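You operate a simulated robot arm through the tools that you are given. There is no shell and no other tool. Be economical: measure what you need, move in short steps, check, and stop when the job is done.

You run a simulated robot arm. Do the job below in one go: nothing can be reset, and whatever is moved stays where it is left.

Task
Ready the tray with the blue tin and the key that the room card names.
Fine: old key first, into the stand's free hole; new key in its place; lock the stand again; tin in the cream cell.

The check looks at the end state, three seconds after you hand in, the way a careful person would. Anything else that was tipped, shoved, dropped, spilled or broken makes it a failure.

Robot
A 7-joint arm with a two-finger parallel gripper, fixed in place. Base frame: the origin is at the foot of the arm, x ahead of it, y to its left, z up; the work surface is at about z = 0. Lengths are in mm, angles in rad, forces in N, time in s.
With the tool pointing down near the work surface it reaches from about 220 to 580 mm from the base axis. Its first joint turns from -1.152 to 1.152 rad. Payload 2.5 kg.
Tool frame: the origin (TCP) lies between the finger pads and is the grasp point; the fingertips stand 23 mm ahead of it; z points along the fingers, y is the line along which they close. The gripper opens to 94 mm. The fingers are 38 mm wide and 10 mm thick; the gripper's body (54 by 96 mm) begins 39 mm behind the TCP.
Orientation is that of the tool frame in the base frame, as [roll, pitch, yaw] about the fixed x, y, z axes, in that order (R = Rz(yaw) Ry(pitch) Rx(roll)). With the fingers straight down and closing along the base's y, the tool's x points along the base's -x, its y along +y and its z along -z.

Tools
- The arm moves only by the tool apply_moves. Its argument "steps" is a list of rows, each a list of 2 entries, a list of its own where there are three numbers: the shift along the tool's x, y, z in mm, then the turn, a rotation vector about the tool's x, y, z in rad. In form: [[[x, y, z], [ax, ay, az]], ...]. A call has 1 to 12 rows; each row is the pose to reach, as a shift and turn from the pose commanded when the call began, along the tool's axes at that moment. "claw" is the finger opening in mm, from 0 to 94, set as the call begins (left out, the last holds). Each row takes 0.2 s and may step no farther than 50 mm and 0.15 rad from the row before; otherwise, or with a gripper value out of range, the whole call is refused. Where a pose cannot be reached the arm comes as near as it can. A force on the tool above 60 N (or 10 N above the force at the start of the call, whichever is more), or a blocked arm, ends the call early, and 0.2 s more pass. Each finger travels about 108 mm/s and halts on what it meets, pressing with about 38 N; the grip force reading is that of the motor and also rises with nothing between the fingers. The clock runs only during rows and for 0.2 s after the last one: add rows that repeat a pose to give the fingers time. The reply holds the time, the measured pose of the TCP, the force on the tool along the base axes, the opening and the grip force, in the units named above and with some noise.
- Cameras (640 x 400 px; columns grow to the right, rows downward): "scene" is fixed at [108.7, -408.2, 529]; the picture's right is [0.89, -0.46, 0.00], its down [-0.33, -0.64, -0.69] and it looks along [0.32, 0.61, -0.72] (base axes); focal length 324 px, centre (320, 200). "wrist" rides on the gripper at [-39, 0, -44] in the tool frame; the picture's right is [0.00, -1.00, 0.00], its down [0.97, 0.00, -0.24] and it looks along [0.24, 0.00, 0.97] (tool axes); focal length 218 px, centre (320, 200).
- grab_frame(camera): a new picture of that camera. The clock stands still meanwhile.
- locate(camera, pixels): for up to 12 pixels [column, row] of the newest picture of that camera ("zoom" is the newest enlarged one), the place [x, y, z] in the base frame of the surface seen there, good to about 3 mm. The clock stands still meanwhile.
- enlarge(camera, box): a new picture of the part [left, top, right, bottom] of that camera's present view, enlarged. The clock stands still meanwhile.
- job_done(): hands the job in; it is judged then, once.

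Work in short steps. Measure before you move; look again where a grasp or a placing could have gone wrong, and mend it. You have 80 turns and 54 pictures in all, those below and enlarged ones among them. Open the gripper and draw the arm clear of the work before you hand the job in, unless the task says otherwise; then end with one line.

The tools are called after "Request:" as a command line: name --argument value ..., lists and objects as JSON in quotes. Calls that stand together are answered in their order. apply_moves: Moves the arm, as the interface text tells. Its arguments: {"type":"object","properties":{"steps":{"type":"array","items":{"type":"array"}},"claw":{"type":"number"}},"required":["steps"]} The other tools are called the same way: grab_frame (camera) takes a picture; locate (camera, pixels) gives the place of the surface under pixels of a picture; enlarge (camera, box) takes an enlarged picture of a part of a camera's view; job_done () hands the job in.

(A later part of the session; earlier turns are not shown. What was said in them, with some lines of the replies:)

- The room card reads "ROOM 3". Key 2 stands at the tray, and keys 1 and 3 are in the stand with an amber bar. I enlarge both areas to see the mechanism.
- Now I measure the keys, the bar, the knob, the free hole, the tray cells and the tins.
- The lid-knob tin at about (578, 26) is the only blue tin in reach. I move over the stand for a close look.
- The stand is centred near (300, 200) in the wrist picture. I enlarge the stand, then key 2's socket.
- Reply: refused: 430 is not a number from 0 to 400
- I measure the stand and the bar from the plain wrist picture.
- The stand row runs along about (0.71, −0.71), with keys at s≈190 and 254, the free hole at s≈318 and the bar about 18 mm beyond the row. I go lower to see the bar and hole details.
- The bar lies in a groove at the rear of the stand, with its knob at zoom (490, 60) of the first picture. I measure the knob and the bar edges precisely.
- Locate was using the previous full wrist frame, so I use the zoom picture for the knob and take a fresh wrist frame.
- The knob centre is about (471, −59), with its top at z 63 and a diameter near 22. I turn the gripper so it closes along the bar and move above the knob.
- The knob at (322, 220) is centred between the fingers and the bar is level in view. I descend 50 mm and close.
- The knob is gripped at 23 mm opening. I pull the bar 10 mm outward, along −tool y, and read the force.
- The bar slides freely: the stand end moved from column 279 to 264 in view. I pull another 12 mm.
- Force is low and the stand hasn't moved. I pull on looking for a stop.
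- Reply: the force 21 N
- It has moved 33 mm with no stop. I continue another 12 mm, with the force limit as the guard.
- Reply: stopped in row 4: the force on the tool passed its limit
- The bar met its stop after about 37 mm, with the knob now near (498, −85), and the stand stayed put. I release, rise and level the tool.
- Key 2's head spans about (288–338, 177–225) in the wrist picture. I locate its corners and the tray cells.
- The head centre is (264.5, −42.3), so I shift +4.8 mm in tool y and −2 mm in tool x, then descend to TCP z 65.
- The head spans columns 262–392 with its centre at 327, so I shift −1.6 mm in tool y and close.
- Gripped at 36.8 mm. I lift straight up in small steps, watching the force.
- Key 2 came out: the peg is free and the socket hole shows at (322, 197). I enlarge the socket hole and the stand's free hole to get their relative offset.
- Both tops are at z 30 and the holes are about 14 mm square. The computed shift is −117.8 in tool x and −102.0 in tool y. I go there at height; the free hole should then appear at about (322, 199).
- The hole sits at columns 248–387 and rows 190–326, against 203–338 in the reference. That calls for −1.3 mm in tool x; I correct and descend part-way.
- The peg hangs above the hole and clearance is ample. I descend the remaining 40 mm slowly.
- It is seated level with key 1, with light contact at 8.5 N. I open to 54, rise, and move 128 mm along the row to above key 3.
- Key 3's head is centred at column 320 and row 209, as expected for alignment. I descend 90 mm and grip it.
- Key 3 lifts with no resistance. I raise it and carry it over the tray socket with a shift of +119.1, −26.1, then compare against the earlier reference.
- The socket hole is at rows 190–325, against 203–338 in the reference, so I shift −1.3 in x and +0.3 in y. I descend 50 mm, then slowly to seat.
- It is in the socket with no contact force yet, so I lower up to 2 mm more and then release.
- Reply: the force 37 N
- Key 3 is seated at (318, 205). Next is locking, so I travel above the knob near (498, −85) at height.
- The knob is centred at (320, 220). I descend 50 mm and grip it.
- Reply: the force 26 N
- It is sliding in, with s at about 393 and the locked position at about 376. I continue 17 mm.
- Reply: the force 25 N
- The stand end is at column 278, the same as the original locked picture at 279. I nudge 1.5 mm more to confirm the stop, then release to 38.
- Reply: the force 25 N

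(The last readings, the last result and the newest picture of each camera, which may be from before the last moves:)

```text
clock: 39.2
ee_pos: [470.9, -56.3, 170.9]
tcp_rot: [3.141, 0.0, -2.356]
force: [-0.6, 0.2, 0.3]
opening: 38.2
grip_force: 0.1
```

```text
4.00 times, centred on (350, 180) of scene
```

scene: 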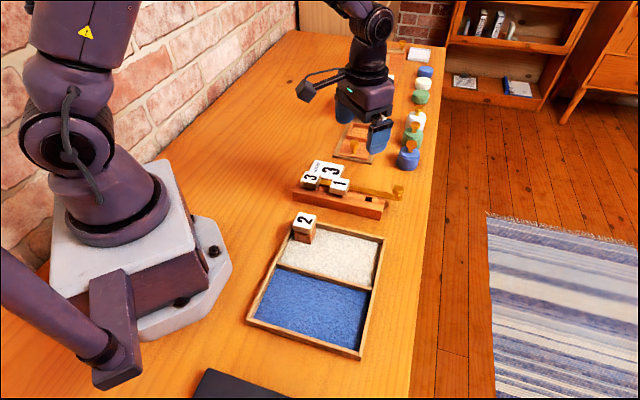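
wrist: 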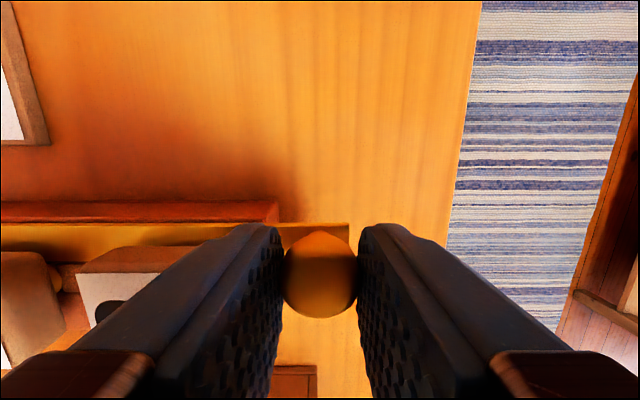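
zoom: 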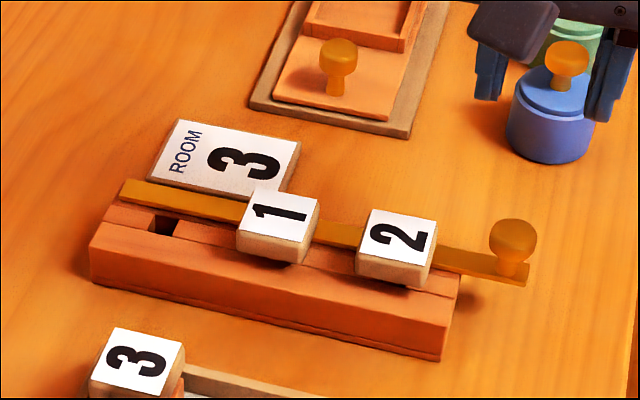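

The stand is locked again: the bar protrudes past the left end, the knob is home and keys 1 and 2 are in place. Now I move toward the blue tin for a wrist look, opening the gripper.

Request:
apply_moves --steps '[[[-35, -2, 0], [0, 0, 0]], [[-70, -4, 0], [0, 0, 0]], [[-106, -5.7, 0], [0, 0, 0]], [[-106, -5.7, 0], [0, 0, 0]]]' --claw 92

Request:
grab_frame --camera "wrist"

Request:
enlarge --camera "scene" --box '[360, 90, 460, 180]'

```text
clock: 40.2
ee_pos: [550.6, 15.6, 168.8]
tcp_rot: [-3.141, 0.001, -2.357]
force: [0.1, 0.2, -0.1]
opening: 92.0
grip_force: 0.1
```

```text
16 pictures are left
```

wrist: 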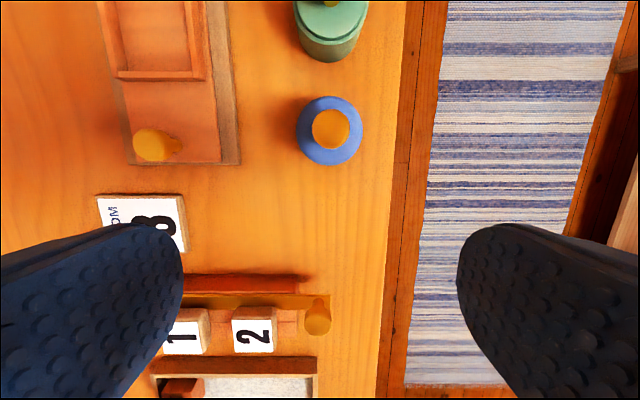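

```text
4.44 times, centred on (410, 135) of scene
```

zoom: 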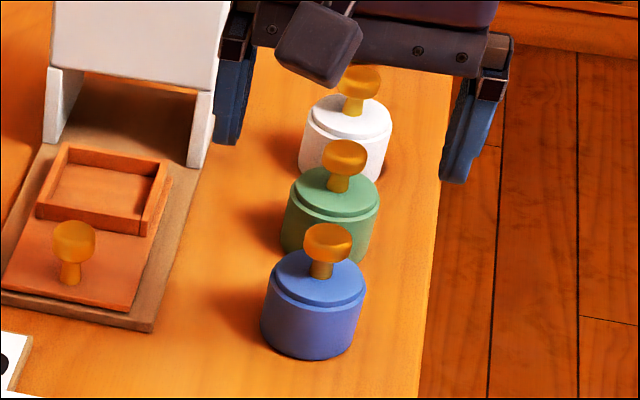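

Request:
locate --camera "wrist" --pixels '[[331, 128], [331, 152], [331, 162], [300, 130], [361, 130], [328, 100], [318, 128], [345, 128], [331, 115], [331, 142], [328, 55], [330, 12]]'

Request:
locate --camera "zoom" --pixels '[[310, 355], [310, 310], [275, 290], [355, 290], [330, 235], [318, 270], [330, 255], [270, 335], [355, 335]]'

```text
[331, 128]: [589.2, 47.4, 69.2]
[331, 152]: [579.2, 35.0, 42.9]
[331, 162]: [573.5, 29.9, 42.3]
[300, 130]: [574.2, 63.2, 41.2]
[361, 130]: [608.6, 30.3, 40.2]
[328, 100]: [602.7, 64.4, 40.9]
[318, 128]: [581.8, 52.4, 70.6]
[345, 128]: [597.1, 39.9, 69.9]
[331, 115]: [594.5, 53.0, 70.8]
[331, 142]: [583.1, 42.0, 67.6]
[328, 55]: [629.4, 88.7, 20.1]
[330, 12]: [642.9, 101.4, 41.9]
```

```text
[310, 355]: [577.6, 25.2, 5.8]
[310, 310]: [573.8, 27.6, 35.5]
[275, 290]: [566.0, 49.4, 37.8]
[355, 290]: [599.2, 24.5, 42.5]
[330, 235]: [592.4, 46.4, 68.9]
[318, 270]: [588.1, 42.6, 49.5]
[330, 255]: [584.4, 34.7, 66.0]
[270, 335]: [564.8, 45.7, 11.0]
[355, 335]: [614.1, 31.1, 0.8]
```

The tin's centre is about (589, 47), diameter about 48, lid top at z 42 and knob top at z 71. I try hovering above it to test the reach.

Request:
apply_moves --steps '[[[-16, -2, 0], [0, 0, 0]], [[-32, -4, 0], [0, 0, 0]], [[-48, -6, 0], [0, 0, 0]], [[-48, -6, 30], [0, 0, 0]], [[-48, -6, 45], [0, 0, 0]], [[-48, -6, 45], [0, 0, 0]]]'

Request:
grab_frame --camera "wrist"

```text
clock: 41.6
ee_pos: [588.3, 41.6, 124.6]
tcp_rot: [-3.141, -0.001, -2.357]
force: [0.5, 0.3, 0.2]
opening: 92.1
grip_force: 0.1
```

```text
14 pictures are left
```

wrist: 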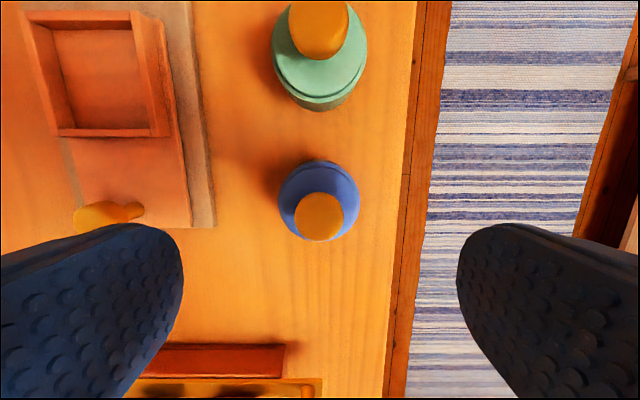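

It reached (588, 42) and the knob is centred in column 320. The box edge is about 85 mm left and clear of the fingers. I descend in steps to TCP z≈42.

Request:
apply_moves --steps '[[[-3, 0, 0], [0, 0, 0]], [[-4, 0, 25], [0, 0, 0]], [[-4, 0, 50], [0, 0, 0]], [[-4, 0, 70], [0, 0, 0]], [[-4, 0, 82], [0, 0, 0]], [[-4, 0, 82], [0, 0, 0]]]'

Request:
grab_frame --camera "wrist"

Request:
enlarge --camera "scene" --box '[360, 90, 460, 180]'

```text
clock: 43.0
ee_pos: [591.0, 45.1, 42.2]
tcp_rot: [-3.141, 0.0, -2.356]
force: [0.0, -0.9, 0.1]
opening: 91.7
grip_force: 0.0
```

```text
13 pictures are left
```

wrist: 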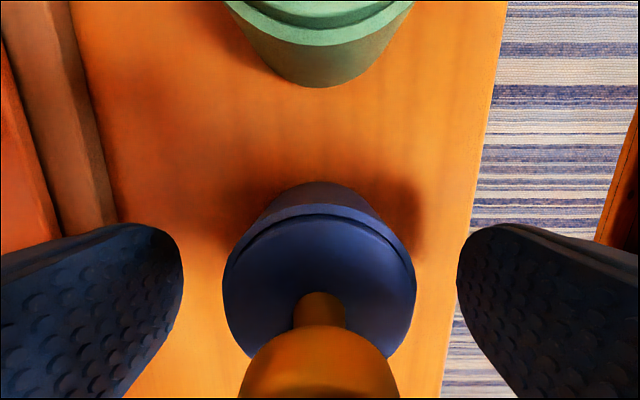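

```text
4.44 times, centred on (410, 135) of scene
```

zoom: 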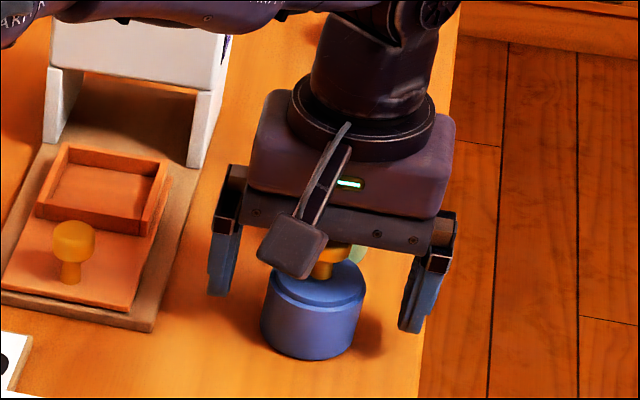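

The fingers straddle the tin, which is centred at column 320. I lower 3 mm more and close.

Request:
apply_moves --steps '[[[0, 0, 3], [0, 0, 0]], [[0, 0, 3], [0, 0, 0]]]'

Request:
apply_moves --steps '[[[0, 0, 0], [0, 0, 0]], [[0, 0, 0], [0, 0, 0]], [[0, 0, 0], [0, 0, 0]], [[0, 0, 0], [0, 0, 0]]]' --claw 36

Request:
apply_moves --steps '[[[0, 0, -8], [0, 0, 0]], [[0, 0, -20], [0, 0, 0]], [[0, 0, -40], [0, 0, 0]], [[0, 0, -40], [0, 0, 0]]]'

Request:
enlarge --camera "scene" --box '[360, 90, 460, 180]'

```text
clock: 43.6
ee_pos: [590.8, 45.9, 40.6]
tcp_rot: [3.141, -0.001, -2.355]
force: [0.2, 0.4, -0.5]
opening: 91.9
grip_force: 0.1
```

```text
clock: 44.6
ee_pos: [590.1, 45.6, 38.9]
tcp_rot: [-3.14, 0.001, -2.356]
force: [-0.8, 0.8, -0.5]
opening: 51.2
grip_force: 37.5
```

```text
clock: 45.6
ee_pos: [591.1, 45.3, 79.7]
tcp_rot: [3.141, 0.001, -2.357]
force: [0.0, 0.1, -1.2]
opening: 51.1
grip_force: 38.2
```

```text
4.44 times, centred on (410, 135) of scene
```

zoom: 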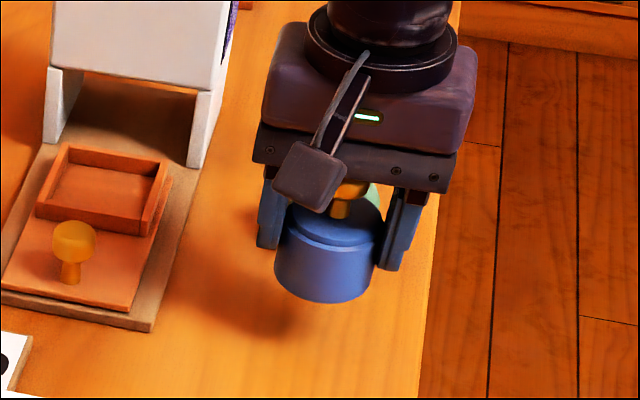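

The tin is lifted with its lid on. I raise it to TCP z≈155 and carry it above the cream cell at target (305, −119), clear of the key socket.

Request:
apply_moves --steps '[[[0, 0, -40], [0, 0, 0]], [[0, 0, -75], [0, 0, 0]], [[40, 11, -75], [0, 0, 0]], [[80, 21, -75], [0, 0, 0]], [[120, 32, -75], [0, 0, 0]], [[160, 43, -75], [0, 0, 0]], [[200, 54, -75], [0, 0, 0]], [[240, 64, -75], [0, 0, 0]], [[280, 75, -75], [0, 0, 0]], [[318, 85, -75], [0, 0, 0]], [[318, 85, -75], [0, 0, 0]]]'

Request:
grab_frame --camera "wrist"

Request:
enlarge --camera "scene" --box '[240, 140, 420, 250]'

```text
clock: 48.0
ee_pos: [305.8, -119.0, 154.4]
tcp_rot: [-3.141, 0.001, -2.358]
force: [0.2, -0.3, -0.5]
opening: 51.3
grip_force: 38.6
```

```text
10 pictures are left
```

wrist: 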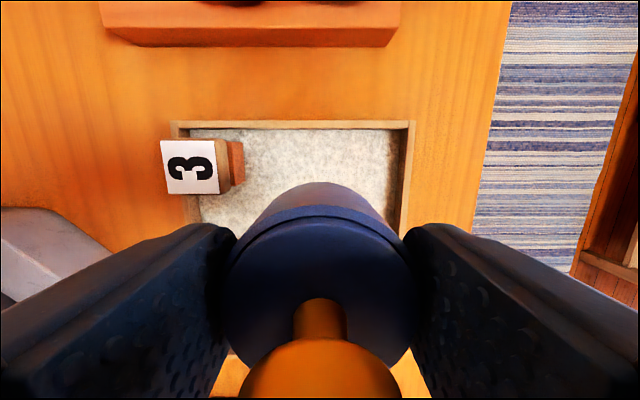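

```text
3.56 times, centred on (330, 195) of scene
```

zoom: 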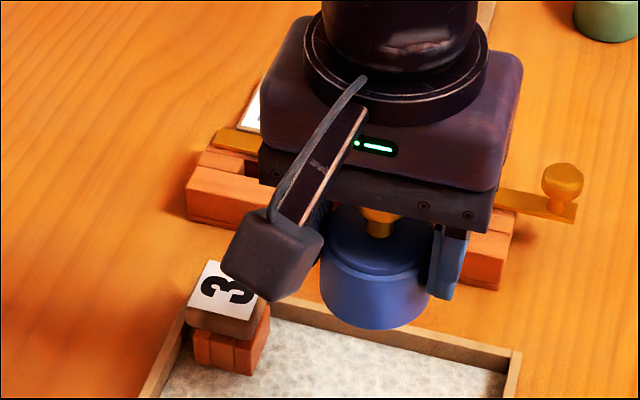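

The tin is over the cream cell, with the cell's right wall about 65 mm away and key 3 well clear to the left. I descend 100 mm and then creep down to contact.

Request:
apply_moves --steps '[[[0, 0, 30], [0, 0, 0]], [[0, 0, 60], [0, 0, 0]], [[0, 0, 85], [0, 0, 0]], [[0, 0, 98], [0, 0, 0]], [[0, 0, 103], [0, 0, 0]], [[0, 0, 103], [0, 0, 0]]]'

Request:
apply_moves --steps '[[[0, 0, 1.5], [0, 0, 0]], [[0, 0, 3], [0, 0, 0]], [[0, 0, 3], [0, 0, 0]]]'

Request:
enlarge --camera "scene" --box '[260, 170, 420, 270]'

```text
clock: 49.4
ee_pos: [305.0, -117.2, 50.5]
tcp_rot: [-3.141, 0.0, -2.354]
force: [0.3, -0.1, -0.8]
opening: 51.0
grip_force: 38.5
```

```text
clock: 50.2
ee_pos: [305.0, -117.8, 49.2]
tcp_rot: [3.139, 0.001, -2.357]
force: [0.7, -0.4, -1.0]
opening: 51.1
grip_force: 38.0
```

```text
4.00 times, centred on (340, 220) of scene
```

zoom: 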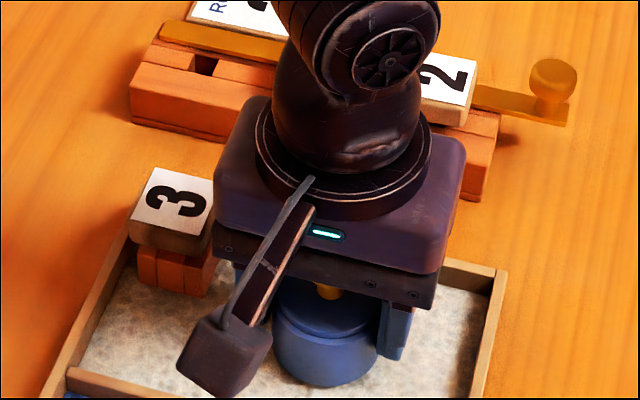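

No contact yet, so I creep 5 mm further with small steps.

Request:
apply_moves --steps '[[[0, 0, 1], [0, 0, 0]], [[0, 0, 2], [0, 0, 0]], [[0, 0, 2], [0, 0, 0]]]'

Request:
apply_moves --steps '[[[0, 0, 0.7], [0, 0, 0]], [[0, 0, 1.4], [0, 0, 0]], [[0, 0, 1.4], [0, 0, 0]]]'

```text
clock: 51.0
ee_pos: [305.2, -119.1, 46.7]
tcp_rot: [3.141, 0.001, -2.358]
force: [-0.5, -0.7, -1.4]
opening: 51.2
grip_force: 38.3
```

```text
clock: 51.8
ee_pos: [306.1, -118.7, 45.8]
tcp_rot: [-3.141, 0.0, -2.357]
force: [-7.8, 2.2, 27.7]
opening: 51.3
grip_force: 38.1
```

Contact at 28 N upward means the tin stands on the cell floor. I release and rise.

Request:
apply_moves --steps '[[[0, 0, -0.5], [0, 0, 0]], [[0, 0, -0.5], [0, 0, 0]]]' --claw 70

Request:
apply_moves --steps '[[[0, 0, -30], [0, 0, 0]], [[0, 0, -70], [0, 0, 0]], [[0, 0, -110], [0, 0, 0]], [[0, 0, -150], [0, 0, 0]], [[40, 0, -180], [0, 0, 0]], [[40, 0, -180], [0, 0, 0]]]'

Request:
grab_frame --camera "scene"

Request:
grab_frame --camera "wrist"

```text
clock: 52.4
ee_pos: [305.5, -118.6, 44.6]
tcp_rot: [3.141, 0.0, -2.357]
force: [0.7, 0.4, 0.4]
opening: 70.0
grip_force: 0.1
```

```text
clock: 53.8
ee_pos: [278.3, -148.4, 223.4]
tcp_rot: [-3.14, 0.001, -2.355]
force: [-0.8, 0.1, 0.2]
opening: 70.0
grip_force: 0.1
```

```text
7 pictures are left
```

scene: 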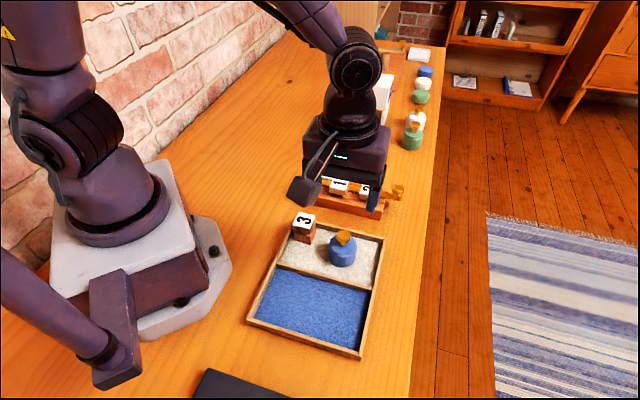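

```text
6 pictures are left
```

wrist: 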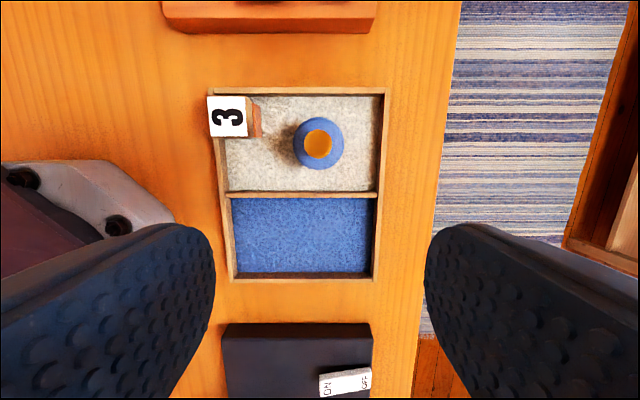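

The tin stands in the cream cell and key 3 is in the socket. I check the dark slab at (300, 370), in case it carries instructions, and the stand once more.

Request:
enlarge --camera "wrist" --box '[220, 315, 380, 400]'

Request:
enlarge --camera "scene" --box '[270, 150, 420, 270]'

```text
4.00 times, centred on (300, 358) of wrist
```

zoom: 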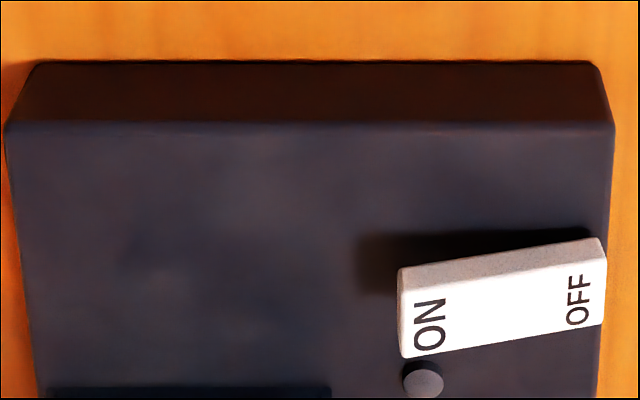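

```text
3.33 times, centred on (345, 210) of scene
```

zoom: 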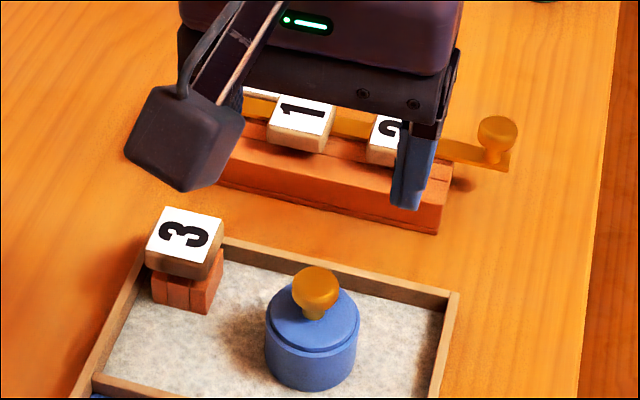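

The slab is only an unrelated switch. Everything is in place and the arm is clear with the gripper open, so I hand in.

Request:
job_done

```text
The job is handed in.
```

I've handed the job in: key 2 is in the stand's free hole, key 3 (the room card's key) is in the tray, the stand is locked again, and the blue tin stands in the cream cell.
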